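You operate a simulated robot arm through the tools that you are given. There is no shell and no other tool. Be economical: measure what you need, move in short steps, check, and stop when the job is done.

The job below is to be done with a simulated two-armed robot. You get a single attempt, and the scene is never put back.

JOB
Pick up the brown in use sign with one hand, pass it to the other hand and put it on the fifth shelf from the bottom of the far bay.

The check looks at the end state, three seconds after you hand in, the way a careful person would. Anything else that was tipped, shoved, dropped, spilled or broken makes it a failure.

ROBOT AND FRAMES
Two 7-joint arms with three-finger grippers on one trunk, on a base that drives. Base frame: it is fixed to the floor where the robot stands at the start and does not move with it; the origin is under the middle of the robot, x ahead of it, y to its left, z up; the surface under the hand at the start is at about z = 1000. Readings come in mm, degrees, newtons and seconds.
The left shoulder is at the start at [70, 146, 1338], the right one opposite. With the tool pointing down near the work surface each hand reaches from about 280 to 680 mm from the robot's upright axis, wherever it stands, measured 20 degrees to its own side. Places, roughly: fifth shelf of the far bay [600, 1100, 1400]. Payload 2.2 kg a hand.
The tool frame of a hand sits at the grasp point between the pads (the TCP): z along the fingers, y along the line on which they close. The tips reach 28 mm beyond it. Largest opening 102 mm; the body of the gripper starts 71 mm behind the TCP.
Orientation is told as [roll, pitch, yaw] about the base's x, y, z axes, in that order, counted from this pose: with the fingers straight down and closing along the base's y, the tool's x points along the base's -x, its y along +y and its z along -z.

CONTROLS
- The arms move only by the tool servo_tool. It takes "left_increments", "right_increments" or both (then of equal length, played together; a hand with none holds still); each is a list that holds one entry, the list of rows, each a list of 7 numbers: the shift along the tool's x, y, z in units of 100 mm (1.0 is 100 mm), then the turn, a rotation vector about the tool's x, y, z in units of 180 degrees (1.0 is 180 degrees), then the finger opening in mm, from 0 to 102. In form: [[[x, y, z, rx, ry, rz, fingers], ...]]. A call has 1 to 8 rows; each row is the pose to reach, as a shift and turn from the pose commanded when the call began, along the tool's axes at that moment. A call with a number of a shift or a turn outside -1 to 1 is refused whole. Each row takes 0.2 s and may step no farther than 50 mm and 8.6 degrees from the row before; otherwise, or with a gripper value out of range, the whole call is refused. Where a pose cannot be reached the arm comes as near as it can. A force on the tool above 40 N (or 10 N above the force at the start of the call, whichever is more), or a blocked arm, ends the call early, and 0.2 s more pass. Each finger halts on what it meets, pressing with about 27 N; the grip force reading is that of the motor and also rises with nothing between the fingers. The clock runs only during rows and for 0.2 s after the last one: add rows that repeat a pose to give the fingers time. The reply holds the time, the measured pose of the TCP, the force on the tool along the base axes, the opening and the grip force, in the units named above and with some noise, with the torque about the TCP (base axes, N m) and any sound that the robot's microphone picked up, and new pictures: "pictures" is both (left out), scene, wrist or none (wrist: the cameras of the hands that moved).
- Cameras (640 x 400 px; columns grow to the right, rows downward): "scene" is now at [140.2, 12.6, 1576.8]; the picture's right is [0.14, -0.99, 0.00], its down [-0.48, -0.07, -0.87] and it looks along [0.87, 0.12, -0.49] (base axes); focal length 289 px, centre (320, 200). "left" rides on the left gripper at [72, 38, -86] in its tool frame; the picture's right is [-0.46, 0.89, 0.00], its down [-0.60, -0.32, -0.73] and it looks along [-0.65, -0.34, 0.68] (tool axes); focal length 256 px, centre (320, 200). "right" rides on the right gripper at [69, 44, -86] in its tool frame; the picture's right is [-0.53, 0.85, 0.00], its down [-0.58, -0.36, -0.73] and it looks along [-0.62, -0.39, 0.68] (tool axes); focal length 256 px, centre (320, 200).
- move_column(by): slides the trunk up (or, below 0, down) by that many mm; the arms and the scene camera ride with it, the base frame stays. It gives what a move gives, with no picture.
- roll_base(legs): drives the robot by 1 to 6 legs, each [ahead, left, turn to the left] in mm, mm and degrees, along the robot's own axes; the way and the turn of a leg run together, so that a leg with both is an arc; at most 1500 mm and 180 degrees a leg. The arms and the cameras ride along, it lands a little off, and it stops where it bumps. It gives what a move gives, and a new picture of the scene camera.
- aim_head(pan, tilt): turns the head with the scene camera to pan (to the left, within 86 degrees either way) and tilt (down, from -29 to 69), counted from straight ahead of the robot. It gives what a move gives, and a new picture of the scene camera.
- measure_at(camera, pixels): for up to 12 pixels [column, row] of the newest picture of that camera ("zoom" is the newest enlarged one), the place [x, y, z] in the base frame of the surface seen there, good to about 2 mm. It takes no simulated time.
- close_up(camera, box): a new picture of the part [left, top, right, bottom] of that camera's present view, enlarged. It takes no simulated time.
- job_done(): hands the job in; it is judged then, once.

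Keep the steps short. Do not move on a guess: measure, check each grasp and each placing, and mend mistakes. In all there are 80 turns and 260 pictures (those below and enlarged ones count). Leave the grippers open and the arms clear of the work at the hand-in unless told otherwise, and finish with a single line.

The tools are called after "Call:" as a command line: name --argument value ..., lists and objects as JSON in quotes. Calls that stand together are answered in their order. servo_tool: Moves the arms, as the interface text tells. Its arguments: {"type":"object","properties":{"left_increments":{"type":"array","items":{"type":"array","items":{"type":"array","items":{"type":"number"}}}},"right_increments":{"type":"array","items":{"type":"array","items":{"type":"array","items":{"type":"number"}}}},"pictures":{"type":"string","enum":["both","scene","wrist","none"]}},"required":[]} The other tools are called the same way: move_column (by) slides the trunk up or down; roll_base (legs) drives the base; aim_head (pan, tilt) turns the head that bears the scene camera; measure_at (camera, pixels) gives the place of the surface under pixels of a picture; close_up (camera, box) takes an enlarged picture of a part of a camera's view; job_done () hands the job in.

At the start:

```text
clock: 0.0
left_ee_pos: [405.4, 186.4, 1360.8]
left_tcp_rot: [-0.1, -0.1, 0.0]
left_force: [0.0, -1.1, -0.4]
left_ft_torque: [0.01, -0.01, 0.03]
left_gripper_width: 102.1
left_grasp_force: 0.0
right_ee_pos: [457.2, -129.5, 1304.6]
right_tcp_rot: [0.0, 0.0, 0.0]
right_force: [0.4, 0.5, 0.0]
right_ft_torque: [0.05, 0.02, -0.01]
right_gripper_width: 102.1
right_grasp_force: 0.1
trunk travel left (down, up): [-875.0, 65.0]
robot x, y, heading: [0.2, -0.0, -0.2]
head pan, tilt: [8.1, 29.1]
```

scene: 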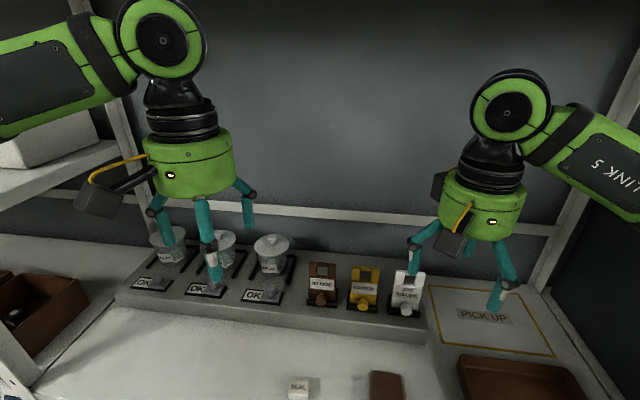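
right: 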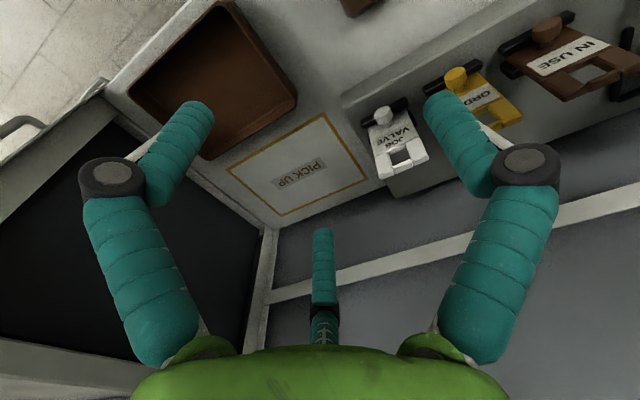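
left: 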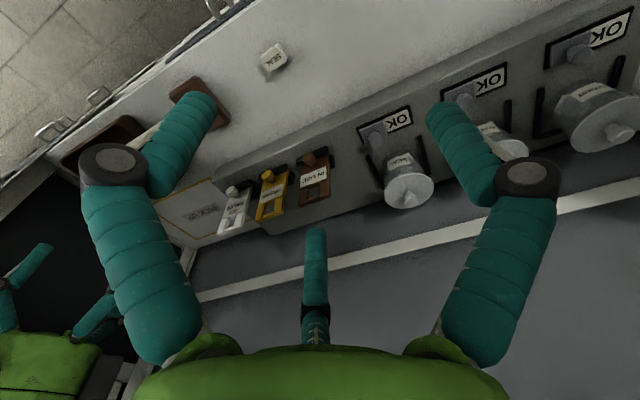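

I see the brown IN USE sign at about (322,285) in the scene view, sitting in a rack of signs. I'll enlarge it first, from the scene and right cameras.

Call:
close_up --camera "scene" --box '[280, 240, 440, 340]'

Call:
close_up --camera "right" --box '[360, 0, 640, 175]'

Call:
measure_at --camera "scene" --pixels '[[322, 268], [322, 284], [320, 300], [310, 268], [336, 268], [308, 300], [337, 303], [363, 274], [345, 290], [345, 315], [343, 345], [320, 215]]'

```text
4.00 times, centred on (360, 290) of scene
```

zoom: 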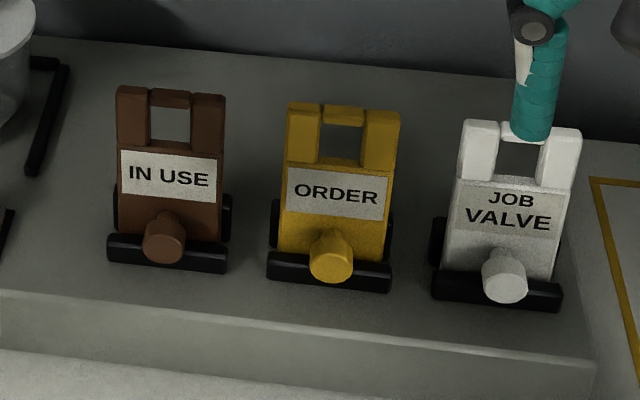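

```text
2.29 times, centred on (500, 88) of right
```

zoom: 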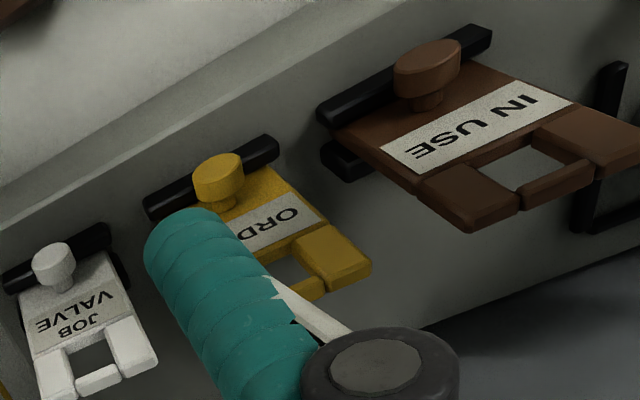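

```text
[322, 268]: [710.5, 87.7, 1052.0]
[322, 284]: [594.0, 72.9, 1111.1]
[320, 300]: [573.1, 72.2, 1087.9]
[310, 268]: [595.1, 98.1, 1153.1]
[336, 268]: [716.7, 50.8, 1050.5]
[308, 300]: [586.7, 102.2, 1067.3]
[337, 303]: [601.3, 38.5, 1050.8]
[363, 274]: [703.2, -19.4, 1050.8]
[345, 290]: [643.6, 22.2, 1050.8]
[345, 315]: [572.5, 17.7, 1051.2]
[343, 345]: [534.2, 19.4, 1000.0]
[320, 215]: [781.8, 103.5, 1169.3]
```

The sign stands upright in its rack: face at x≈594, y≈73, top z≈1155, with a knob on the front. Next I'll measure its edges and look left at the shelves.

Call:
close_up --camera "scene" --box '[296, 250, 352, 320]'

Call:
measure_at --camera "scene" --pixels '[[311, 264], [315, 264], [322, 264], [332, 265], [335, 270], [334, 280], [312, 280], [312, 290], [333, 294], [315, 302], [310, 304], [330, 305]]'

Call:
aim_head --pan 60 --tilt 10

```text
5.71 times, centred on (324, 285) of scene
```

zoom: 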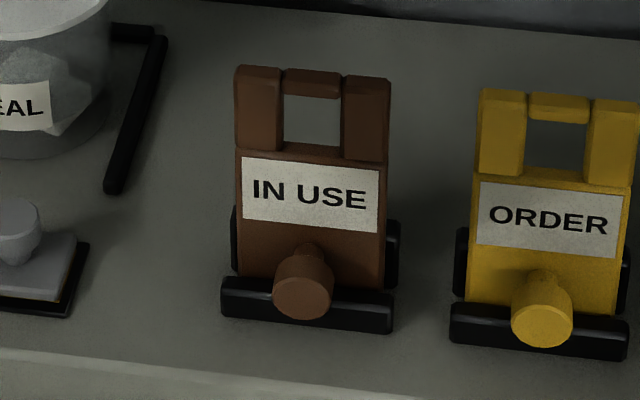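

```text
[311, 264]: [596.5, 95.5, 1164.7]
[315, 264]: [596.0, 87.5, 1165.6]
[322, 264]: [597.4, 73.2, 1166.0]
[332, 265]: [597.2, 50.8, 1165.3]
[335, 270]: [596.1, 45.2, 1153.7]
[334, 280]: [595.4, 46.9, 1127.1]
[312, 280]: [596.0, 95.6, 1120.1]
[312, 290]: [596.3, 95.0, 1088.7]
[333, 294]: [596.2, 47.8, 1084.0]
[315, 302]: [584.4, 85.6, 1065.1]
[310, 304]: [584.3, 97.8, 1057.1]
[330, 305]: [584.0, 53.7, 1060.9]
```

```text
clock: 1.2
left_ee_pos: [406.4, 186.6, 1362.1]
left_tcp_rot: [-0.1, 0.0, 0.1]
left_force: [-0.4, 0.2, -0.5]
left_ft_torque: [-0.02, 0.01, 0.04]
left_gripper_width: 102.3
left_grasp_force: 0.1
right_ee_pos: [458.4, -130.2, 1305.0]
right_tcp_rot: [-0.1, 0.0, 0.0]
right_force: [-0.8, 0.4, 0.4]
right_ft_torque: [0.03, 0.0, -0.02]
right_gripper_width: 101.9
right_grasp_force: 0.1
trunk travel left (down, up): [-875.0, 65.0]
robot x, y, heading: [-3.7, 0.1, -0.2]
head pan, tilt: [60.0, 10.0]
```

scene: 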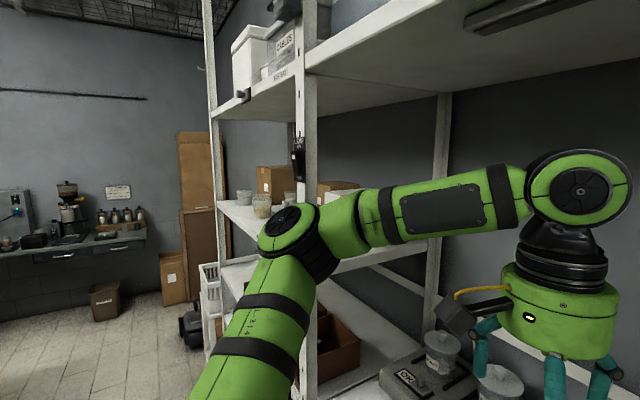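

The far bay is beyond the upright at column ~305. I'll measure its shelves.

Call:
close_up --camera "scene" --box '[190, 0, 370, 400]'

Call:
measure_at --camera "scene" --pixels '[[240, 210], [228, 206], [262, 206], [240, 265], [225, 108], [300, 95], [340, 300], [305, 330], [215, 330], [210, 120], [340, 280], [275, 178]]'

```text
1.00 times, centred on (280, 200) of scene (not enlarged: the box is as wide or as high as the picture)
```

zoom: 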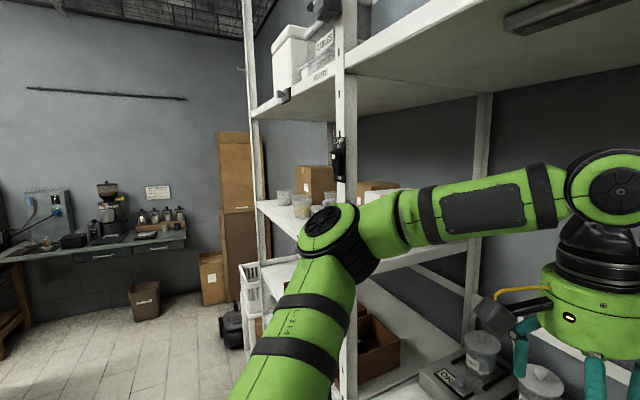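

```text
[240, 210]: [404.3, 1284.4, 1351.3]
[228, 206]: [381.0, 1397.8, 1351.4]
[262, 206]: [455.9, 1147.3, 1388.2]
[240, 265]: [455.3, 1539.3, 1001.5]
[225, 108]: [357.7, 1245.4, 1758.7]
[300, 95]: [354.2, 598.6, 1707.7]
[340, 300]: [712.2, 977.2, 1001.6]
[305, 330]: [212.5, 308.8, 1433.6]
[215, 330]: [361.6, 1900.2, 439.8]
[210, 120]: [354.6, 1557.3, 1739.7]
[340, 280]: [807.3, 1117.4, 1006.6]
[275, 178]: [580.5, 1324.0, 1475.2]
```

The fifth shelf is at z≈1351, front edge x≈360, between y≈600 and y≈1560. The plan:
- The right hand takes the sign from above, pinching its thickness at the handle.
- The left hand takes its side edges.
- The left hand lays it flat, knob up, near the front of the shelf.

First I'll shift the base 120 mm left, then aim at the sign.

Call:
roll_base --legs '[[0, 120, 0]]'

Call:
aim_head --pan 0 --tilt 38

```text
clock: 2.5
left_ee_pos: [405.5, 301.3, 1362.0]
left_tcp_rot: [0.0, -0.1, 0.1]
left_force: [0.4, 0.5, -1.2]
left_ft_torque: [0.07, 0.02, 0.0]
left_gripper_width: 101.7
left_grasp_force: 0.1
right_ee_pos: [459.2, -14.1, 1304.3]
right_tcp_rot: [0.2, 0.0, -0.2]
right_force: [-0.4, 0.1, 0.4]
right_ft_torque: [0.04, 0.03, 0.01]
right_gripper_width: 102.1
right_grasp_force: 0.1
trunk travel left (down, up): [-875.0, 65.0]
robot x, y, heading: [-1.0, 122.4, 0.0]
head pan, tilt: [60.0, 10.0]
```

scene: 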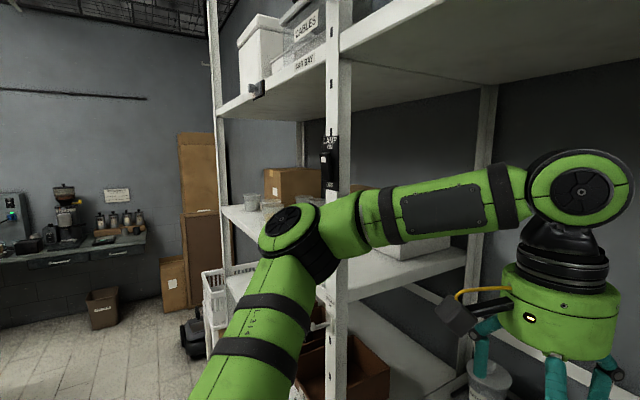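

```text
clock: 3.8
left_ee_pos: [406.7, 306.4, 1361.3]
left_tcp_rot: [-0.2, 0.1, 0.0]
left_force: [-0.4, 0.2, 0.4]
left_ft_torque: [-0.01, 0.02, 0.0]
left_gripper_width: 102.1
left_grasp_force: 0.1
right_ee_pos: [460.1, -10.5, 1305.3]
right_tcp_rot: [0.1, -0.1, -0.1]
right_force: [0.9, 0.0, -0.5]
right_ft_torque: [0.01, -0.02, -0.02]
right_gripper_width: 101.7
right_grasp_force: 0.0
trunk travel left (down, up): [-875.0, 65.0]
robot x, y, heading: [-0.7, 120.7, -0.4]
head pan, tilt: [0.0, 38.0]
```

scene: 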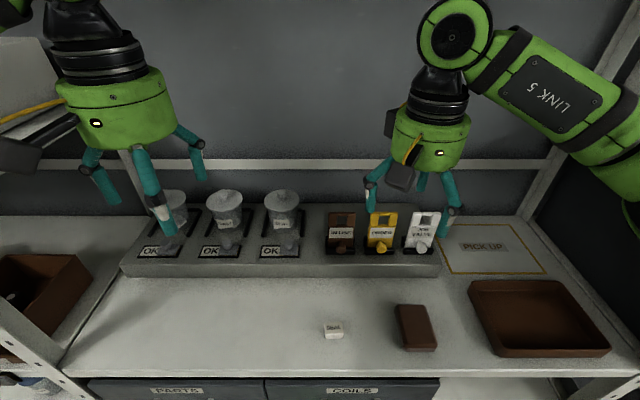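

Now I'll turn the right hand +90° yaw, so it closes along x, while moving it toward a point above the sign.

Call:
servo_tool --right_increments '[[[-0.12, 0.1, 0, 0, 0, -0.045, 100], [-0.24, 0.2, 0, 0, 0, -0.09, 100], [-0.36, 0.3, 0, 0, 0, -0.135, 100], [-0.48, 0.4, 0, 0, 0, -0.18, 100], [-0.6, 0.5, 0, 0, 0, -0.225, 100], [-0.7, 0.6, 0, 0, 0, -0.27, 100], [-0.8, 0.7, 0, 0, 0, -0.315, 100], [-0.9, 0.8, 0, 0, 0, -0.36, 100]]]' --pictures "none"

```text
clock: 5.5
left_ee_pos: [404.6, 307.4, 1361.1]
left_tcp_rot: [-0.1, -0.1, 0.0]
left_force: [0.4, -0.8, 0.1]
left_ft_torque: [-0.02, -0.02, 0.0]
left_gripper_width: 102.2
left_grasp_force: 0.0
right_ee_pos: [463.5, 80.0, 1310.8]
right_tcp_rot: [-0.1, 0.0, 64.6]
right_force: [-0.2, -0.9, -0.4]
right_ft_torque: [0.01, -0.04, 0.01]
right_gripper_width: 99.8
right_grasp_force: 0.1
right hand out of reach, approached as far as the arm can: row 7, 8
trunk travel left (down, up): [-875.0, 65.0]
robot x, y, heading: [1.6, 121.1, -0.2]
head pan, tilt: [0.0, 38.0]
```

The arm ran out of reach in x at this height. I'll lower the hand to z≈1240, still well clear of the signs at 1166, and finish the yaw.

Call:
servo_tool --right_increments '[[[0, 0, 0.1, 0, 0, -0.03, 100], [0, 0, 0.25, 0, 0, -0.07, 100], [0, 0, 0.4, 0, 0, -0.11, 100], [0, 0, 0.65, 0, 0, -0.14, 100], [0, 0, 0.65, 0, 0, -0.14, 100]]]' --pictures "none"

Call:
measure_at --camera "scene" --pixels '[[250, 372], [250, 385], [282, 195], [341, 213], [341, 218], [330, 250], [351, 252], [340, 243], [356, 235], [367, 235], [540, 350], [100, 340]]'

```text
clock: 6.8
left_ee_pos: [406.1, 305.1, 1361.5]
left_tcp_rot: [-0.1, 0.1, -0.1]
left_force: [0.2, 0.1, -0.6]
left_ft_torque: [0.03, 0.02, 0.0]
left_gripper_width: 102.1
left_grasp_force: 0.1
right_ee_pos: [367.6, 77.7, 1256.4]
right_tcp_rot: [-0.5, 0.0, 88.2]
right_force: [0.3, 0.6, 0.0]
right_ft_torque: [0.02, 0.02, -0.01]
right_gripper_width: 99.8
right_grasp_force: 0.0
right hand out of reach, approached as far as the arm can: row 1, 2, 3, 4, 5
trunk travel left (down, up): [-875.0, 65.0]
robot x, y, heading: [-2.6, 122.5, 0.0]
head pan, tilt: [0.0, 38.0]
```

```text
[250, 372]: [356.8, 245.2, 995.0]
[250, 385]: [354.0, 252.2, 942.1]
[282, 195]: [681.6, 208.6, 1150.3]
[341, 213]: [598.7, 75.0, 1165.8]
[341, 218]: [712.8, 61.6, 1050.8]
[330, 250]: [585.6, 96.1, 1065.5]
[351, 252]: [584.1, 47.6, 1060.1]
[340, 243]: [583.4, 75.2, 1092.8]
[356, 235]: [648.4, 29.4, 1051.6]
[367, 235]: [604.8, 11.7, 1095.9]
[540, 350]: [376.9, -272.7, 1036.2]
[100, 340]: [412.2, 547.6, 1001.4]
```

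With +90° yaw the arm falls short in x, so I'll drop that. The yaw-0 grip closing on the sign's side edges is better. I'll go back to yaw 0, then test the handover pose (hand rolled so the fingers point left) in free space.

Call:
servo_tool --right_increments '[[[0, 0, -0.05, 0, 0, 0.045, 100], [0, 0, -0.1, 0, 0, 0.09, 100], [0, 0, -0.2, 0, 0, 0.135, 100], [0, 0, -0.3, 0, 0, 0.18, 100], [0, 0, -0.4, 0, 0, 0.225, 100], [0, 0, -0.5, 0, 0, 0.27, 100], [0, 0, -0.6, 0, 0, 0.315, 100], [0, 0, -0.6, 0, 0, 0.36, 100]]]' --pictures "none"

Call:
servo_tool --right_increments '[[[0, 0, 0, 0, 0, 0.045, 100], [-0.2, 0, 0, 0, 0, 0.09, 100], [-0.4, 0, 0, 0, 0, 0.13, 100], [-0.4, 0, 0, 0, 0, 0.13, 100]]]' --pictures "none"

```text
clock: 8.6
left_ee_pos: [406.4, 306.7, 1362.0]
left_tcp_rot: [-0.1, 0.0, 0.1]
left_force: [0.3, -0.1, -0.7]
left_ft_torque: [0.0, -0.03, -0.02]
left_gripper_width: 102.0
left_grasp_force: 0.1
right_ee_pos: [363.8, 80.6, 1317.6]
right_tcp_rot: [0.0, 0.0, 24.9]
right_force: [0.1, 0.1, -1.0]
right_ft_torque: [-0.02, -0.02, 0.01]
right_gripper_width: 100.3
right_grasp_force: 0.0
trunk travel left (down, up): [-875.0, 65.0]
robot x, y, heading: [-0.6, 121.1, -0.2]
head pan, tilt: [0.0, 38.0]
```

```text
clock: 9.6
left_ee_pos: [405.3, 306.1, 1362.2]
left_tcp_rot: [0.0, 0.0, 0.0]
left_force: [0.1, -0.5, -0.7]
left_ft_torque: [-0.02, -0.02, 0.02]
left_gripper_width: 102.0
left_grasp_force: 0.0
right_ee_pos: [399.6, 97.4, 1317.0]
right_tcp_rot: [0.0, -0.1, 1.6]
right_force: [0.1, 0.8, -0.5]
right_ft_torque: [0.03, -0.02, 0.02]
right_gripper_width: 100.0
right_grasp_force: 0.0
trunk travel left (down, up): [-875.0, 65.0]
robot x, y, heading: [1.8, 119.9, 0.0]
head pan, tilt: [0.0, 38.0]
```

Testing the roll (+68° first) with the empty right hand, shifting it away from the left hand.

Call:
servo_tool --right_increments '[[[0, -0.1, -0.05, -0.045, 0, 0, 100], [0, -0.2, -0.1, -0.09, 0, 0, 100], [0, -0.3, -0.15, -0.135, 0, 0, 100], [0, -0.4, -0.2, -0.18, 0, 0, 100], [0, -0.5, -0.25, -0.225, 0, 0, 100], [0, -0.6, -0.3, -0.27, 0, 0, 100], [0, -0.6, -0.3, -0.315, 0, 0, 100], [0, -0.6, -0.3, -0.36, 0, 0, 100]]]' --pictures "none"

Call:
servo_tool --right_increments '[[[0, 0, 0, -0.045, 0, 0, 100], [0, 0, 0, -0.09, 0, 0, 100], [0, 0, 0, -0.14, 0, 0, 100], [0, 0, 0, -0.14, 0, 0, 100]]]' --pictures "scene"

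```text
clock: 11.3
left_ee_pos: [406.6, 306.0, 1360.6]
left_tcp_rot: [-0.1, 0.0, 0.0]
left_force: [-0.9, 0.1, 0.8]
left_ft_torque: [-0.01, 0.0, 0.02]
left_gripper_width: 102.0
left_grasp_force: 0.1
right_ee_pos: [402.6, 37.3, 1347.5]
right_tcp_rot: [65.0, -0.1, 1.7]
right_force: [0.2, 0.5, 0.2]
right_ft_torque: [0.03, -0.03, -0.02]
right_gripper_width: 100.1
right_grasp_force: 0.0
trunk travel left (down, up): [-875.0, 65.0]
robot x, y, heading: [0.6, 121.3, -0.2]
head pan, tilt: [0.0, 38.0]
```

```text
refused: row 3 steps farther than a row can; nothing moved
```

The roll works so far. I'll finish it, and at the same time start pitching the left hand forward as a test of the receiving pose.

Call:
servo_tool --right_increments '[[[0, 0, 0, -0.045, 0, 0, 100], [0, 0, 0, -0.09, 0, 0, 100], [0, 0, 0, -0.13, 0, 0, 100], [0, 0, 0, -0.13, 0, 0, 100], [0, 0, 0, -0.13, 0, 0, 100], [0, 0, 0, -0.13, 0, 0, 100], [0, 0, 0, -0.13, 0, 0, 100], [0, 0, 0, -0.13, 0, 0, 100]]]' --left_increments '[[[-0.1, 0, 0, 0, -0.045, 0, 100], [-0.2, 0, 0, 0, -0.09, 0, 100], [-0.3, 0, 0, 0, -0.135, 0, 100], [-0.4, 0, 0, 0, -0.18, 0, 100], [-0.5, 0, 0, 0, -0.225, 0, 100], [-0.6, 0, 0, 0, -0.27, 0, 100], [-0.7, 0, 0, 0, -0.315, 0, 100], [-0.8, 0, 0, 0, -0.36, 0, 100]]]' --pictures "scene"

```text
clock: 13.2
left_ee_pos: [486.5, 305.9, 1360.1]
left_tcp_rot: [-0.4, -64.8, 0.3]
left_force: [0.4, -0.2, 0.2]
left_ft_torque: [0.01, 0.02, -0.01]
left_gripper_width: 99.9
left_grasp_force: 0.1
right_ee_pos: [401.9, 38.2, 1347.6]
right_tcp_rot: [88.2, 0.0, 1.6]
right_force: [0.3, 1.0, -0.2]
right_ft_torque: [-0.02, 0.0, 0.0]
right_gripper_width: 100.1
right_grasp_force: 0.0
trunk travel left (down, up): [-875.0, 65.0]
robot x, y, heading: [5.5, 120.0, 0.2]
head pan, tilt: [0.0, 38.0]
```

scene: 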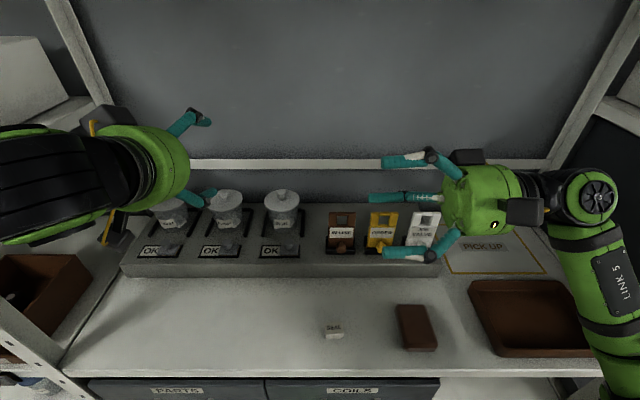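

Both poses work. I notice each hand shows three teal fingers, so I need to know where they really are. I'll measure them through the right wrist camera.

Call:
close_up --camera "right" --box '[0, 0, 640, 400]'

Call:
measure_at --camera "zoom" --pixels '[[440, 100], [460, 140], [525, 170], [490, 270], [195, 110], [170, 160], [112, 178], [140, 280], [322, 235], [322, 270], [322, 310], [322, 330]]'

Call:
close_up --camera "scene" --box '[360, 120, 640, 295]'

```text
1.00 times, centred on (320, 200) of right (not enlarged: the box is as wide or as high as the picture)
```

zoom: 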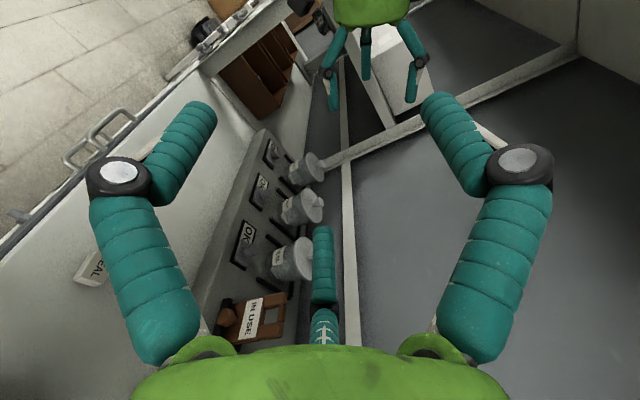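

```text
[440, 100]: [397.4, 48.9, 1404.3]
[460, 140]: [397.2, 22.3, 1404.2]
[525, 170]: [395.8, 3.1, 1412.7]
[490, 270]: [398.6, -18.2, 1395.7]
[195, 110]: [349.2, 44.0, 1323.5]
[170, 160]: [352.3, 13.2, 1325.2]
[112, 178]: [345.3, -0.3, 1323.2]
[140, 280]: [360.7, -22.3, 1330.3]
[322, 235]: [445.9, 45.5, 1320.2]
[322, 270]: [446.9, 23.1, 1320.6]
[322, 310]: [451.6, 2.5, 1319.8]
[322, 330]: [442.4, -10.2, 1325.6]
```

```text
2.29 times, centred on (500, 208) of scene
```

zoom: 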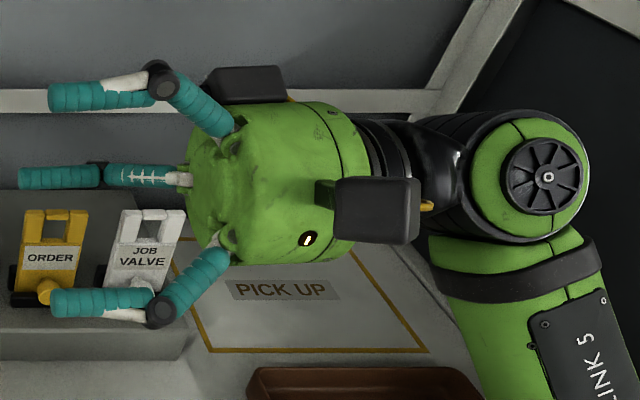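

The geometry really shows three fingers at 120° around the tool axis, unlike the text. I'll close the right hand halfway in the air and see how the fingers move.

Call:
servo_tool --right_increments '[[[0, 0, 0, 0, 0, 0, 50], [0, 0, 0, 0, 0, 0, 50], [0, 0, 0, 0, 0, 0, 50]]]' --pictures "wrist"

Call:
servo_tool --right_increments '[[[0, 0, 0, 0, 0, 0, 5], [0, 0, 0, 0, 0, 0, 5], [0, 0, 0, 0, 0, 0, 5]]]' --pictures "wrist"

Call:
close_up --camera "scene" --box '[360, 120, 640, 295]'

```text
clock: 13.9
left_ee_pos: [485.3, 307.7, 1359.9]
left_tcp_rot: [-0.1, -64.7, 0.2]
left_force: [-0.2, 0.2, -0.8]
left_ft_torque: [0.0, -0.04, 0.03]
left_gripper_width: 100.0
left_grasp_force: 0.1
right_ee_pos: [401.9, 38.7, 1346.0]
right_tcp_rot: [88.2, 0.0, 1.7]
right_force: [0.3, 0.2, -0.4]
right_ft_torque: [-0.01, 0.0, 0.05]
right_gripper_width: 50.1
right_grasp_force: 0.0
trunk travel left (down, up): [-875.0, 65.0]
robot x, y, heading: [1.0, 121.5, -0.0]
head pan, tilt: [0.0, 38.0]
```

right: 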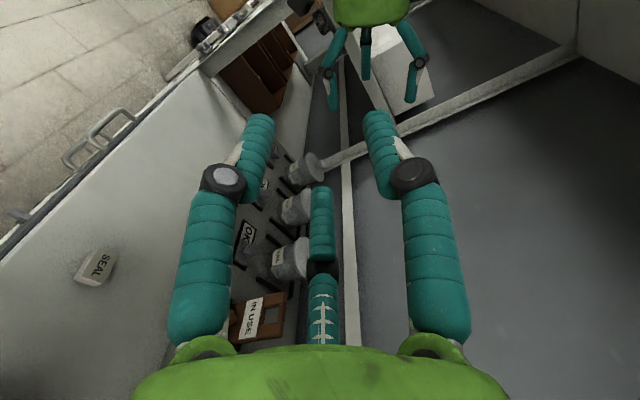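

```text
clock: 14.8
left_ee_pos: [485.5, 305.6, 1360.7]
left_tcp_rot: [-0.2, -64.9, 0.2]
left_force: [0.2, 0.1, 0.9]
left_ft_torque: [-0.01, -0.01, -0.04]
left_gripper_width: 99.9
left_grasp_force: 0.0
right_ee_pos: [403.5, 38.5, 1347.9]
right_tcp_rot: [88.2, 0.0, 1.7]
right_force: [0.2, 0.0, -0.9]
right_ft_torque: [0.0, 0.06, -0.01]
right_gripper_width: 5.0
right_grasp_force: 0.1
trunk travel left (down, up): [-875.0, 65.0]
robot x, y, heading: [-1.8, 116.0, -0.0]
head pan, tilt: [0.0, 38.0]
```

right: 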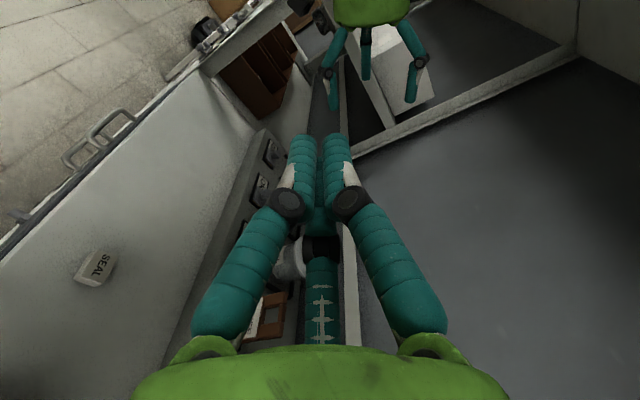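

```text
2.29 times, centred on (500, 208) of scene
```

zoom: 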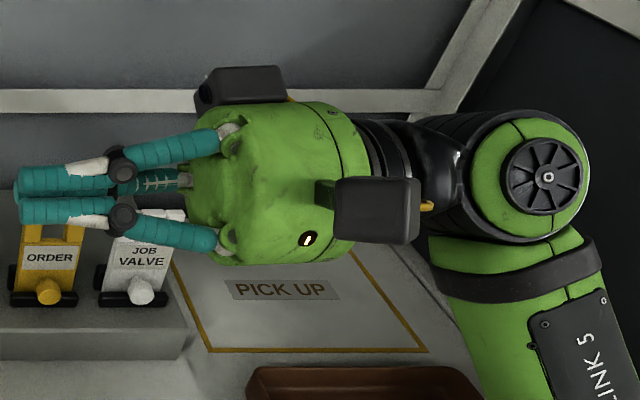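

The hand is a centric three-jaw. Grips that are sound are either across the plate's thickness (tool y normal to the plate) or coaxial on the round knob. New plan:
- The right hand pinches the thickness from above (yaw −90).
- It then turns the sign so its fingers point left and the sign faces the robot.
- The left hand grips the knob from the front, pointing forward.
- The left hand pitches down and lays the sign on its back.

I'll test the right hand's spin of +90° about the fingers.

Call:
servo_tool --right_increments '[[[0, 0, 0, 0, 0, 0.045, 100], [0, 0, 0, 0, 0, 0.09, 100], [0, 0, 0, 0, 0, 0.135, 100], [0, 0, 0, 0, 0, 0.18, 100], [0, 0, 0, 0, 0, 0.225, 100], [0, 0, 0, 0, 0, 0.27, 100], [0, 0, 0, 0, 0, 0.315, 100], [0, 0, 0, 0, 0, 0.36, 100]]]' --pictures "none"

Call:
servo_tool --right_increments '[[[0, 0, 0, 0, 0, 0.045, 100], [0, 0, 0, 0, 0, 0.09, 100], [0, 0, 0, 0, 0, 0.135, 100], [0, 0, 0, 0, 0, 0.135, 100]]]' --pictures "scene"

```text
clock: 16.6
left_ee_pos: [485.3, 306.9, 1361.5]
left_tcp_rot: [-0.2, -64.8, 0.1]
left_force: [-0.2, 0.2, 0.7]
left_ft_torque: [0.0, 0.01, -0.02]
left_gripper_width: 99.9
left_grasp_force: 0.1
right_ee_pos: [402.9, 37.0, 1348.1]
right_tcp_rot: [85.9, 64.9, -2.0]
right_force: [-0.4, 0.4, 0.0]
right_ft_torque: [0.01, 0.01, 0.03]
right_gripper_width: 100.1
right_grasp_force: 0.0
trunk travel left (down, up): [-875.0, 65.0]
robot x, y, heading: [0.7, 121.8, 0.1]
head pan, tilt: [0.0, 38.0]
```

```text
clock: 17.6
left_ee_pos: [485.0, 306.3, 1360.4]
left_tcp_rot: [-0.2, -64.9, 0.2]
left_force: [-0.2, 0.3, -1.0]
left_ft_torque: [0.01, 0.0, 0.02]
left_gripper_width: 99.7
left_grasp_force: 0.1
right_ee_pos: [403.5, 36.7, 1347.2]
right_tcp_rot: [24.1, 88.0, -64.1]
right_force: [-0.8, 0.2, -0.8]
right_ft_torque: [-0.01, -0.02, -0.03]
right_gripper_width: 100.1
right_grasp_force: 0.1
trunk travel left (down, up): [-875.0, 65.0]
robot x, y, heading: [0.9, 120.4, -0.1]
head pan, tilt: [0.0, 38.0]
```

scene: 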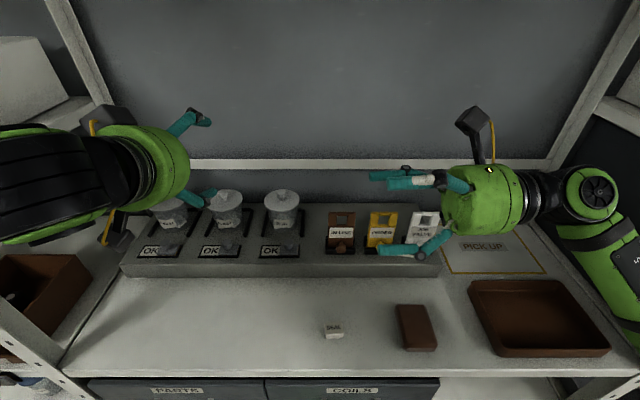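

The handover pose is reachable. Now I'll rotate the fingers down (yaw −90) while moving forward, to test reach over the sign.

Call:
servo_tool --right_increments '[[[0, 0.1, 0, 0, -0.045, 0, 100], [0, 0.2, 0, 0, -0.09, 0, 100], [0, 0.3, 0, 0, -0.135, 0, 100], [0, 0.4, 0, 0, -0.18, 0, 100], [0, 0.5, 0, 0, -0.225, 0, 100], [0, 0.6, 0, 0, -0.27, 0, 100], [0, 0.7, 0, 0, -0.315, 0, 100], [0, 0.8, 0, 0, -0.36, 0, 100]]]' --pictures "none"

Call:
servo_tool --right_increments '[[[0, 0.1, 0, 0, -0.045, 0, 100], [0, 0.2, 0, 0, -0.09, 0, 100], [0, 0.3, 0, 0, -0.13, 0, 100], [0, 0.4, 0, 0, -0.13, 0, 100], [0, 0.4, 0, 0, -0.13, 0, 100]]]' --pictures "both"

```text
clock: 19.4
left_ee_pos: [487.2, 308.3, 1359.3]
left_tcp_rot: [-0.4, -64.7, 0.4]
left_force: [0.4, 0.7, -0.4]
left_ft_torque: [-0.03, -0.02, -0.01]
left_gripper_width: 100.3
left_grasp_force: 0.0
right_ee_pos: [484.3, 41.1, 1349.9]
right_tcp_rot: [1.0, 23.2, -87.8]
right_force: [0.6, -0.4, -0.1]
right_ft_torque: [0.02, -0.01, -0.03]
right_gripper_width: 99.9
right_grasp_force: 0.1
trunk travel left (down, up): [-875.0, 65.0]
robot x, y, heading: [-3.8, 118.7, 0.1]
head pan, tilt: [0.0, 38.0]
```

```text
clock: 20.6
left_ee_pos: [486.0, 306.3, 1361.1]
left_tcp_rot: [-0.2, -64.8, 0.2]
left_force: [0.4, 0.1, -0.3]
left_ft_torque: [0.01, 0.0, 0.0]
left_gripper_width: 99.8
left_grasp_force: 0.1
right_ee_pos: [522.8, 41.8, 1350.3]
right_tcp_rot: [0.9, 0.0, -88.3]
right_force: [0.2, -0.3, 0.4]
right_ft_torque: [-0.02, 0.01, -0.01]
right_gripper_width: 99.9
right_grasp_force: 0.1
trunk travel left (down, up): [-875.0, 65.0]
robot x, y, heading: [0.6, 121.5, -0.1]
head pan, tilt: [0.0, 38.0]
```

scene: 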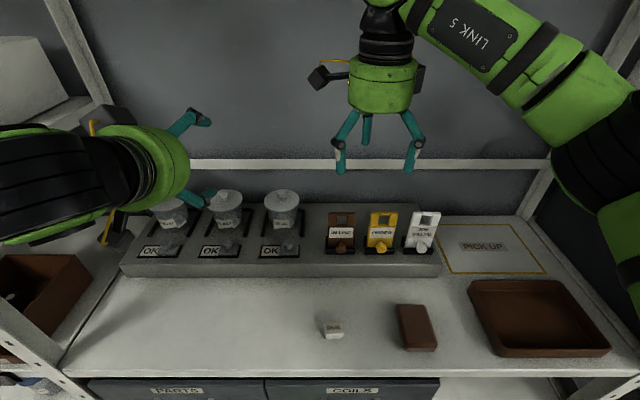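
right: 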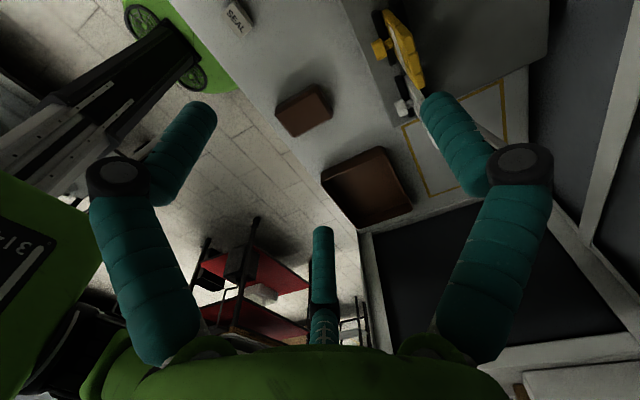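

Yaw −90 reaches well. I'll enlarge the sign to get its thickness and the extents of the hole.

Call:
close_up --camera "scene" --box '[316, 200, 396, 260]'

Call:
measure_at --camera "zoom" --pixels '[[120, 100], [120, 95], [120, 105], [200, 98], [200, 103], [200, 108], [290, 103], [200, 180], [200, 210], [130, 200], [275, 200], [200, 360]]'

```text
6.67 times, centred on (356, 230) of scene
```

zoom: 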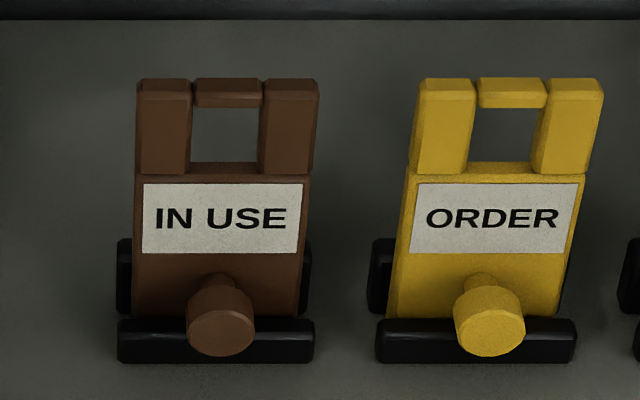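

```text
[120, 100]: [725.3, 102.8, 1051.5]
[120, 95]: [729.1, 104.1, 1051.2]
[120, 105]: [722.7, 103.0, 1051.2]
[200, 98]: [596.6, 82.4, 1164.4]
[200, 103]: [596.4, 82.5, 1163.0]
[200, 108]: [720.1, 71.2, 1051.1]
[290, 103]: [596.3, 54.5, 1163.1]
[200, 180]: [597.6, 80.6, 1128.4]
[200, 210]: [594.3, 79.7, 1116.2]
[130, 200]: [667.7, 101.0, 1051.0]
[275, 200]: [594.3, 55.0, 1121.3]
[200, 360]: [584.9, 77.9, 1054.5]
```

Call:
measure_at --camera "zoom" --pixels '[[165, 80], [165, 83], [165, 87], [300, 80], [300, 84], [220, 80], [220, 84], [220, 165], [220, 170], [220, 330], [220, 345], [140, 90]]'

Call:
measure_at --camera "zoom" --pixels '[[138, 120], [317, 120], [418, 120], [408, 190], [190, 335], [254, 335], [222, 312], [222, 355], [220, 280], [305, 300], [122, 270], [310, 270]]'

```text
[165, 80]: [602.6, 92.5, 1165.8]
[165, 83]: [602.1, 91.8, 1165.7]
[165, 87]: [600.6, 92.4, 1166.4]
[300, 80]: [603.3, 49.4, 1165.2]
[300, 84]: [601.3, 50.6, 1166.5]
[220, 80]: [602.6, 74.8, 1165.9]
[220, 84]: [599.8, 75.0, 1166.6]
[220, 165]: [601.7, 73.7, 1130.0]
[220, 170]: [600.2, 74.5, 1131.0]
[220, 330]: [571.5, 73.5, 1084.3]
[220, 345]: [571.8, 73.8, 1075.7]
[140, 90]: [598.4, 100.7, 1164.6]
```

```text
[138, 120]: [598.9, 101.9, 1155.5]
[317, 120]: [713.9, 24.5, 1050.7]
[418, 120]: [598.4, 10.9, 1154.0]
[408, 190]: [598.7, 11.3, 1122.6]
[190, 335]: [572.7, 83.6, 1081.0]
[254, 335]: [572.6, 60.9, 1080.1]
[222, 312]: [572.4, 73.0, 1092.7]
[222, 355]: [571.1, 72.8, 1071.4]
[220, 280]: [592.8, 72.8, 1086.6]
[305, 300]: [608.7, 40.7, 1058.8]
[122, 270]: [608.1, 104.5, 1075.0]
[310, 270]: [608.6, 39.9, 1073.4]
```

Sign geometry: plate x 595–606, y 46–101, hole from z 1131 up, knob Ø23 centred at (y 73, z 1081). I'll move the right hand above it and narrow the opening to 60.

Call:
servo_tool --right_increments '[[[0.05, 0.12, 0.0, 0, -0.001, 0.002, 80], [0.1, 0.25, 0.05, 0, -0.002, 0.004, 60], [0.15, 0.4, 0.15, 0, -0.003, 0.006, 60], [0.2, 0.55, 0.3, 0, -0.004, 0.008, 60], [0.25, 0.65, 0.5, 0, -0.005, 0.0094, 60], [0.31, 0.73, 0.7, 0, -0.005, 0.0094, 60], [0.31, 0.73, 0.85, 0, -0.005, 0.0094, 60], [0.31, 0.73, 0.85, 0, -0.005, 0.0094, 60]]]' --pictures "scene"

```text
clock: 22.4
left_ee_pos: [485.1, 306.1, 1362.7]
left_tcp_rot: [-0.2, -64.8, 0.3]
left_force: [-0.3, 0.0, 0.2]
left_ft_torque: [0.0, 0.03, 0.0]
left_gripper_width: 99.7
left_grasp_force: 0.1
right_ee_pos: [597.1, 74.5, 1266.2]
right_tcp_rot: [0.9, -0.8, -90.0]
right_force: [0.4, -0.6, -0.3]
right_ft_torque: [-0.04, 0.03, 0.01]
right_gripper_width: 59.9
right_grasp_force: 0.1
trunk travel left (down, up): [-875.0, 65.0]
robot x, y, heading: [-0.9, 122.3, -0.1]
head pan, tilt: [0.0, 38.0]
```

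scene: 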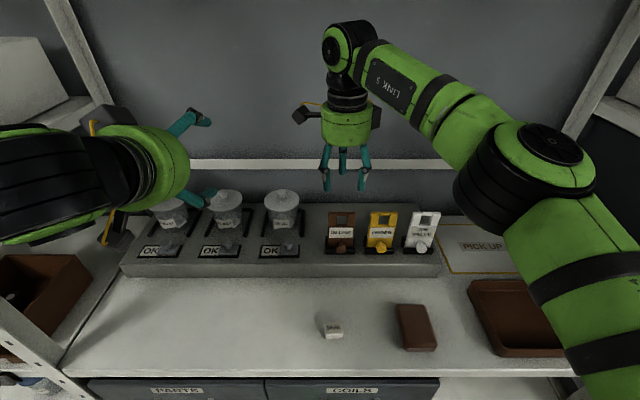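

The pose is good: (597, 74.5, 1266). I'll trim the tilt, descend to z≈1176, and inspect.

Call:
servo_tool --right_increments '[[[0, 0, 0.3, 0.003, 0.003, 0, 60], [-0.01, 0, 0.6, 0.005, 0.0045, 0, 60], [-0.01, 0, 0.9, 0.005, 0.0045, 0, 60], [-0.01, 0, 0.9, 0.005, 0.0045, 0, 60]]]' --pictures "none"

Call:
close_up --camera "scene" --box '[280, 160, 408, 260]'

Call:
close_up --camera "left" --box '[0, 0, 640, 400]'

```text
clock: 23.4
left_ee_pos: [484.3, 306.0, 1361.5]
left_tcp_rot: [-0.2, -64.7, 0.2]
left_force: [0.3, -0.4, 0.1]
left_ft_torque: [-0.02, -0.02, -0.03]
left_gripper_width: 99.7
left_grasp_force: 0.0
right_ee_pos: [597.2, 70.8, 1175.2]
right_tcp_rot: [-0.1, 0.0, -90.0]
right_force: [0.2, -0.6, -0.2]
right_ft_torque: [0.02, -0.01, -0.02]
right_gripper_width: 60.0
right_grasp_force: 0.1
trunk travel left (down, up): [-875.0, 65.0]
robot x, y, heading: [1.4, 117.4, 0.2]
head pan, tilt: [0.0, 38.0]
```

```text
4.00 times, centred on (344, 210) of scene
```

zoom: 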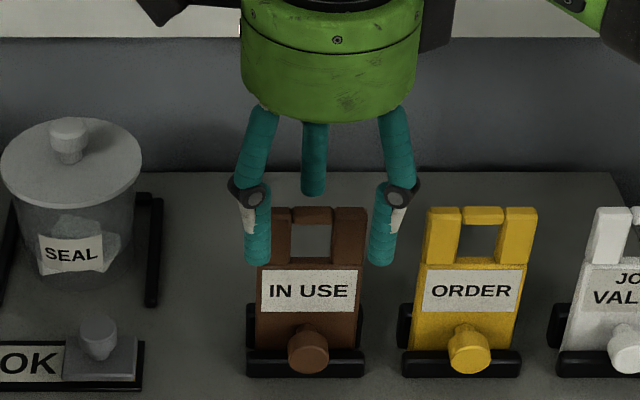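

```text
1.00 times, centred on (320, 200) of left (not enlarged: the box is as wide or as high as the picture)
```

zoom: 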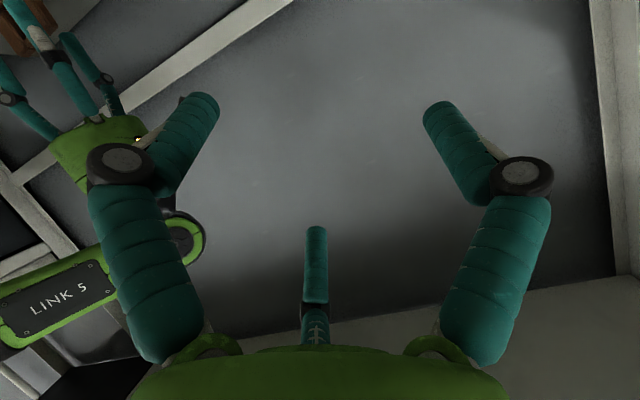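

The fingers straddle the sign. I'll measure the tips relative to the plate before going lower.

Call:
close_up --camera "scene" --box '[328, 190, 384, 235]'

Call:
measure_at --camera "scene" --pixels '[[331, 218], [331, 222], [332, 225], [356, 218], [356, 222], [356, 225], [343, 202], [343, 207]]'

```text
8.89 times, centred on (356, 212) of scene
```

zoom: 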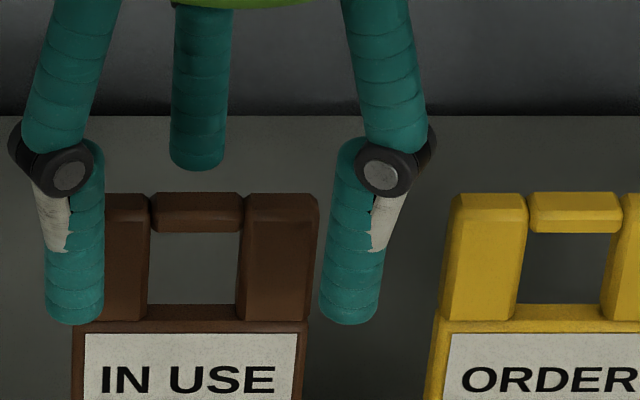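

```text
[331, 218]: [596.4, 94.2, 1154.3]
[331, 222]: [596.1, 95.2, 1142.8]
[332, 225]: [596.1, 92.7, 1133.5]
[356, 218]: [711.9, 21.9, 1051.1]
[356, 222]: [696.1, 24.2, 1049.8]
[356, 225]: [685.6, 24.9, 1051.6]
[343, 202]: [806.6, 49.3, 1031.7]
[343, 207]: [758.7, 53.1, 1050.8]
```

Call:
measure_at --camera "zoom" --pixels '[[75, 240], [75, 290], [75, 318], [350, 250], [350, 290], [350, 318], [48, 290], [102, 290], [325, 290], [378, 290], [200, 130], [200, 165]]'

```text
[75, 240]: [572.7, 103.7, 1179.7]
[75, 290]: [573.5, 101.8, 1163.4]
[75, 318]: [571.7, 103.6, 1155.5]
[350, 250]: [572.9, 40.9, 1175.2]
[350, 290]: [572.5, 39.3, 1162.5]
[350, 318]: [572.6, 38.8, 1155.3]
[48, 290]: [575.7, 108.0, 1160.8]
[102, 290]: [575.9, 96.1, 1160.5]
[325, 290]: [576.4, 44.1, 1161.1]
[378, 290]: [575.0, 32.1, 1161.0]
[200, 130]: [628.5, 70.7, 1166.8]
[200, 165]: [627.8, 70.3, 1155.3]
```

Tips are clear: front fingers' near surface x≈586, rear inner x≈628, centre y 70. I'll shift +2.5 mm in y, descend 32 mm to z 1143 and check before closing.

Call:
servo_tool --right_increments '[[[0.025, -0.01, 0.1, 0, 0, 0, 60], [0.025, -0.01, 0.2, 0, 0, 0, 60], [0.025, -0.01, 0.32, 0, 0, 0, 60], [0.025, -0.01, 0.32, 0, 0, 0, 60]]]' --pictures "none"

Call:
close_up --camera "scene" --box '[312, 180, 384, 240]'

```text
clock: 24.4
left_ee_pos: [486.2, 306.3, 1360.2]
left_tcp_rot: [-0.2, -64.8, 0.3]
left_force: [0.1, 0.6, -0.5]
left_ft_torque: [0.02, -0.03, 0.01]
left_gripper_width: 99.9
left_grasp_force: 0.0
right_ee_pos: [597.4, 75.5, 1143.9]
right_tcp_rot: [0.0, 0.0, -90.0]
right_force: [-0.6, 0.7, -0.6]
right_ft_torque: [0.05, 0.01, -0.03]
right_gripper_width: 60.1
right_grasp_force: 0.0
trunk travel left (down, up): [-875.0, 65.0]
robot x, y, heading: [-2.2, 120.2, -0.0]
head pan, tilt: [0.0, 38.0]
```

```text
6.67 times, centred on (348, 210) of scene
```

zoom: 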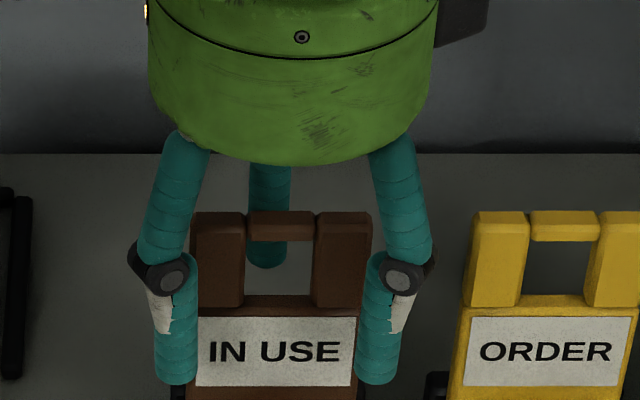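

Centred. Closing gradually.

Call:
servo_tool --right_increments '[[[0, 0, 0, 0, 0, 0, 45], [0, 0, 0, 0, 0, 0, 35], [0, 0, 0, 0, 0, 0, 28], [0, 0, 0, 0, 0, 0, 22], [0, 0, 0, 0, 0, 0, 22]]]' --pictures "none"

Call:
close_up --camera "scene" --box '[312, 180, 384, 240]'

```text
clock: 25.6
left_ee_pos: [484.4, 305.8, 1361.3]
left_tcp_rot: [-0.2, -64.8, 0.2]
left_force: [0.8, 0.0, -0.6]
left_ft_torque: [0.01, 0.01, -0.02]
left_gripper_width: 100.0
left_grasp_force: 0.0
right_ee_pos: [594.7, 75.2, 1144.4]
right_tcp_rot: [-0.1, 0.0, -90.0]
right_force: [0.0, 0.2, -0.3]
right_ft_torque: [-0.01, 0.02, -0.02]
right_gripper_width: 21.8
right_grasp_force: 0.0
trunk travel left (down, up): [-875.0, 65.0]
robot x, y, heading: [-2.5, 117.4, -0.2]
head pan, tilt: [0.0, 38.0]
```

```text
6.67 times, centred on (348, 210) of scene
```

zoom: 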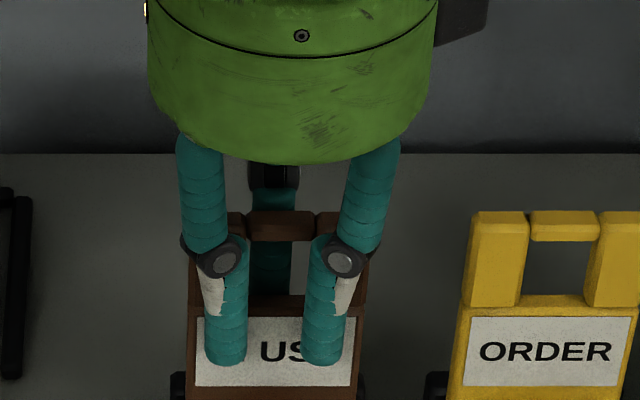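

No contact yet at 22 mm, as expected. I'll close fully; the fingers halt on the plate.

Call:
servo_tool --right_increments '[[[0, 0, 0, 0, 0, 0, 18], [0, 0, 0, 0, 0, 0, 14], [0, 0, 0, 0, 0, 0, 8], [0, 0, 0, 0, 0, 0, 0], [0, 0, 0, 0, 0, 0, 0], [0, 0, 0, 0, 0, 0, 0]]]' --pictures "none"

Call:
close_up --camera "scene" --box '[312, 180, 384, 240]'

```text
clock: 26.9
left_ee_pos: [486.7, 305.2, 1361.4]
left_tcp_rot: [-0.2, -64.8, 0.3]
left_force: [-0.3, -0.2, 0.6]
left_ft_torque: [0.0, -0.02, -0.02]
left_gripper_width: 100.2
left_grasp_force: 0.0
right_ee_pos: [597.3, 74.1, 1144.4]
right_tcp_rot: [0.0, 0.0, -90.0]
right_force: [0.1, 0.3, -0.5]
right_ft_torque: [0.01, 0.0, 0.01]
right_gripper_width: 16.7
right_grasp_force: 26.7
trunk travel left (down, up): [-875.0, 65.0]
robot x, y, heading: [-3.4, 120.3, 0.0]
head pan, tilt: [0.0, 38.0]
```

```text
6.67 times, centred on (348, 210) of scene
```

zoom: 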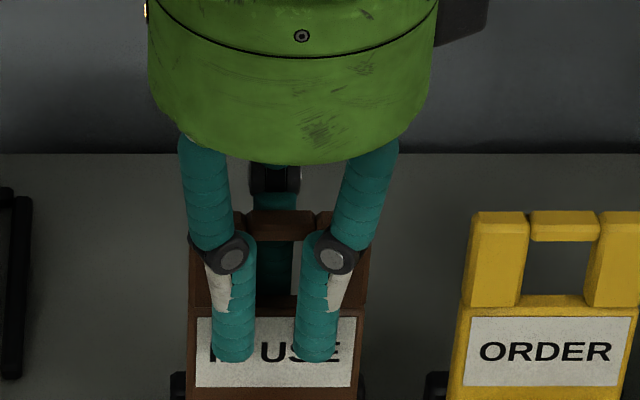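

Gripped (16.7 mm, 27 N, force balanced). Lifting straight up 100 mm, slowly.

Call:
servo_tool --right_increments '[[[0, 0, -0.05, 0, 0, 0, 0], [0, 0, -0.15, 0, 0, 0, 0], [0, 0, -0.3, 0, 0, 0, 0], [0, 0, -0.45, 0, 0, 0, 0], [0, 0, -0.6, 0, 0, 0, 0], [0, 0, -0.8, 0, 0, 0, 0], [0, 0, -1, 0, 0, 0, 0]]]' --pictures "scene"

```text
clock: 28.6
left_ee_pos: [485.0, 306.3, 1359.8]
left_tcp_rot: [-0.3, -64.7, 0.2]
left_force: [0.0, -0.1, 0.0]
left_ft_torque: [0.01, -0.02, 0.02]
left_gripper_width: 99.8
left_grasp_force: 0.0
right_ee_pos: [596.4, 74.8, 1246.2]
right_tcp_rot: [0.2, 0.0, -90.0]
right_force: [-0.2, 0.0, -0.6]
right_ft_torque: [-0.02, -0.01, 0.0]
right_gripper_width: 16.4
right_grasp_force: 27.3
trunk travel left (down, up): [-875.0, 65.0]
robot x, y, heading: [3.8, 121.1, -0.1]
head pan, tilt: [0.0, 38.0]
```

scene: 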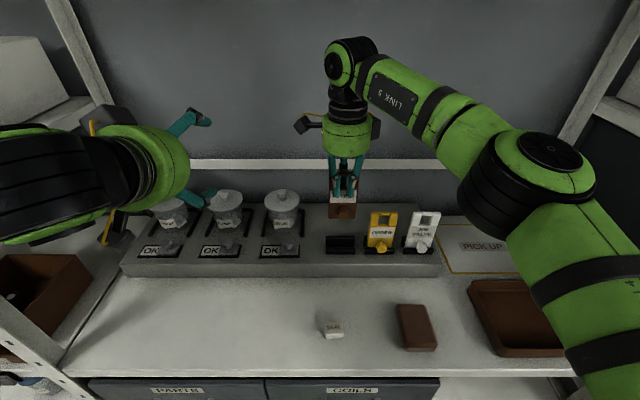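

The sign is out of its rack and firmly held. I'll raise it another 100 mm, easing back a little in x.

Call:
servo_tool --right_increments '[[[0, 0, -0.2, 0, 0, 0, 0], [0, 0, -0.4, 0, 0, 0, 0], [0, -0.1, -0.6, 0, 0, 0, 0], [0, -0.2, -0.8, 0, 0, 0, 0], [0, -0.35, -1, 0, 0, 0, 0]]]' --pictures "none"

Call:
servo_tool --right_increments '[[[0, 0, 0, 0, 0.03, 0, 0], [0, 0, 0, 0, 0.07, 0, 0], [0, 0, 0, 0, 0.115, 0, 0], [0, 0, 0, 0, 0.16, 0, 0], [0, 0, 0, 0, 0.205, 0, 0], [0, 0, 0, 0, 0.25, 0, 0], [0, 0, 0, 0, 0.295, 0, 0], [0, 0, 0, 0, 0.33, 0, 0]]]' --pictures "scene"

```text
clock: 29.8
left_ee_pos: [485.6, 304.8, 1362.9]
left_tcp_rot: [-0.2, -64.8, 0.1]
left_force: [-0.3, 0.0, -0.2]
left_ft_torque: [0.0, -0.01, 0.02]
left_gripper_width: 100.0
left_grasp_force: 0.1
right_ee_pos: [561.3, 73.6, 1344.8]
right_tcp_rot: [0.1, 0.1, -90.0]
right_force: [-0.1, 0.6, -0.9]
right_ft_torque: [-0.03, -0.01, 0.01]
right_gripper_width: 16.6
right_grasp_force: 27.3
trunk travel left (down, up): [-875.0, 65.0]
robot x, y, heading: [0.3, 117.7, -0.2]
head pan, tilt: [0.0, 38.0]
```

```text
clock: 31.6
left_ee_pos: [486.7, 304.2, 1359.9]
left_tcp_rot: [-0.1, -64.8, 0.1]
left_force: [0.8, -0.2, -0.3]
left_ft_torque: [0.02, 0.01, 0.0]
left_gripper_width: 100.2
left_grasp_force: 0.1
right_ee_pos: [561.4, 73.7, 1344.8]
right_tcp_rot: [0.1, 59.5, -89.8]
right_force: [-0.5, -0.3, -2.0]
right_ft_torque: [-0.06, -0.05, -0.01]
right_gripper_width: 16.6
right_grasp_force: 27.3
trunk travel left (down, up): [-875.0, 65.0]
robot x, y, heading: [-0.5, 120.3, 0.1]
head pan, tilt: [0.0, 38.0]
```

scene: 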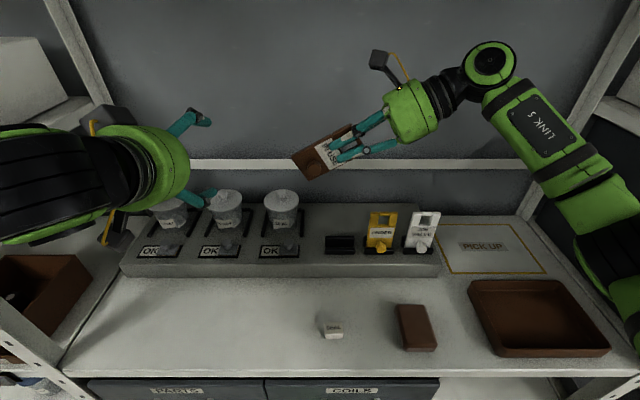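

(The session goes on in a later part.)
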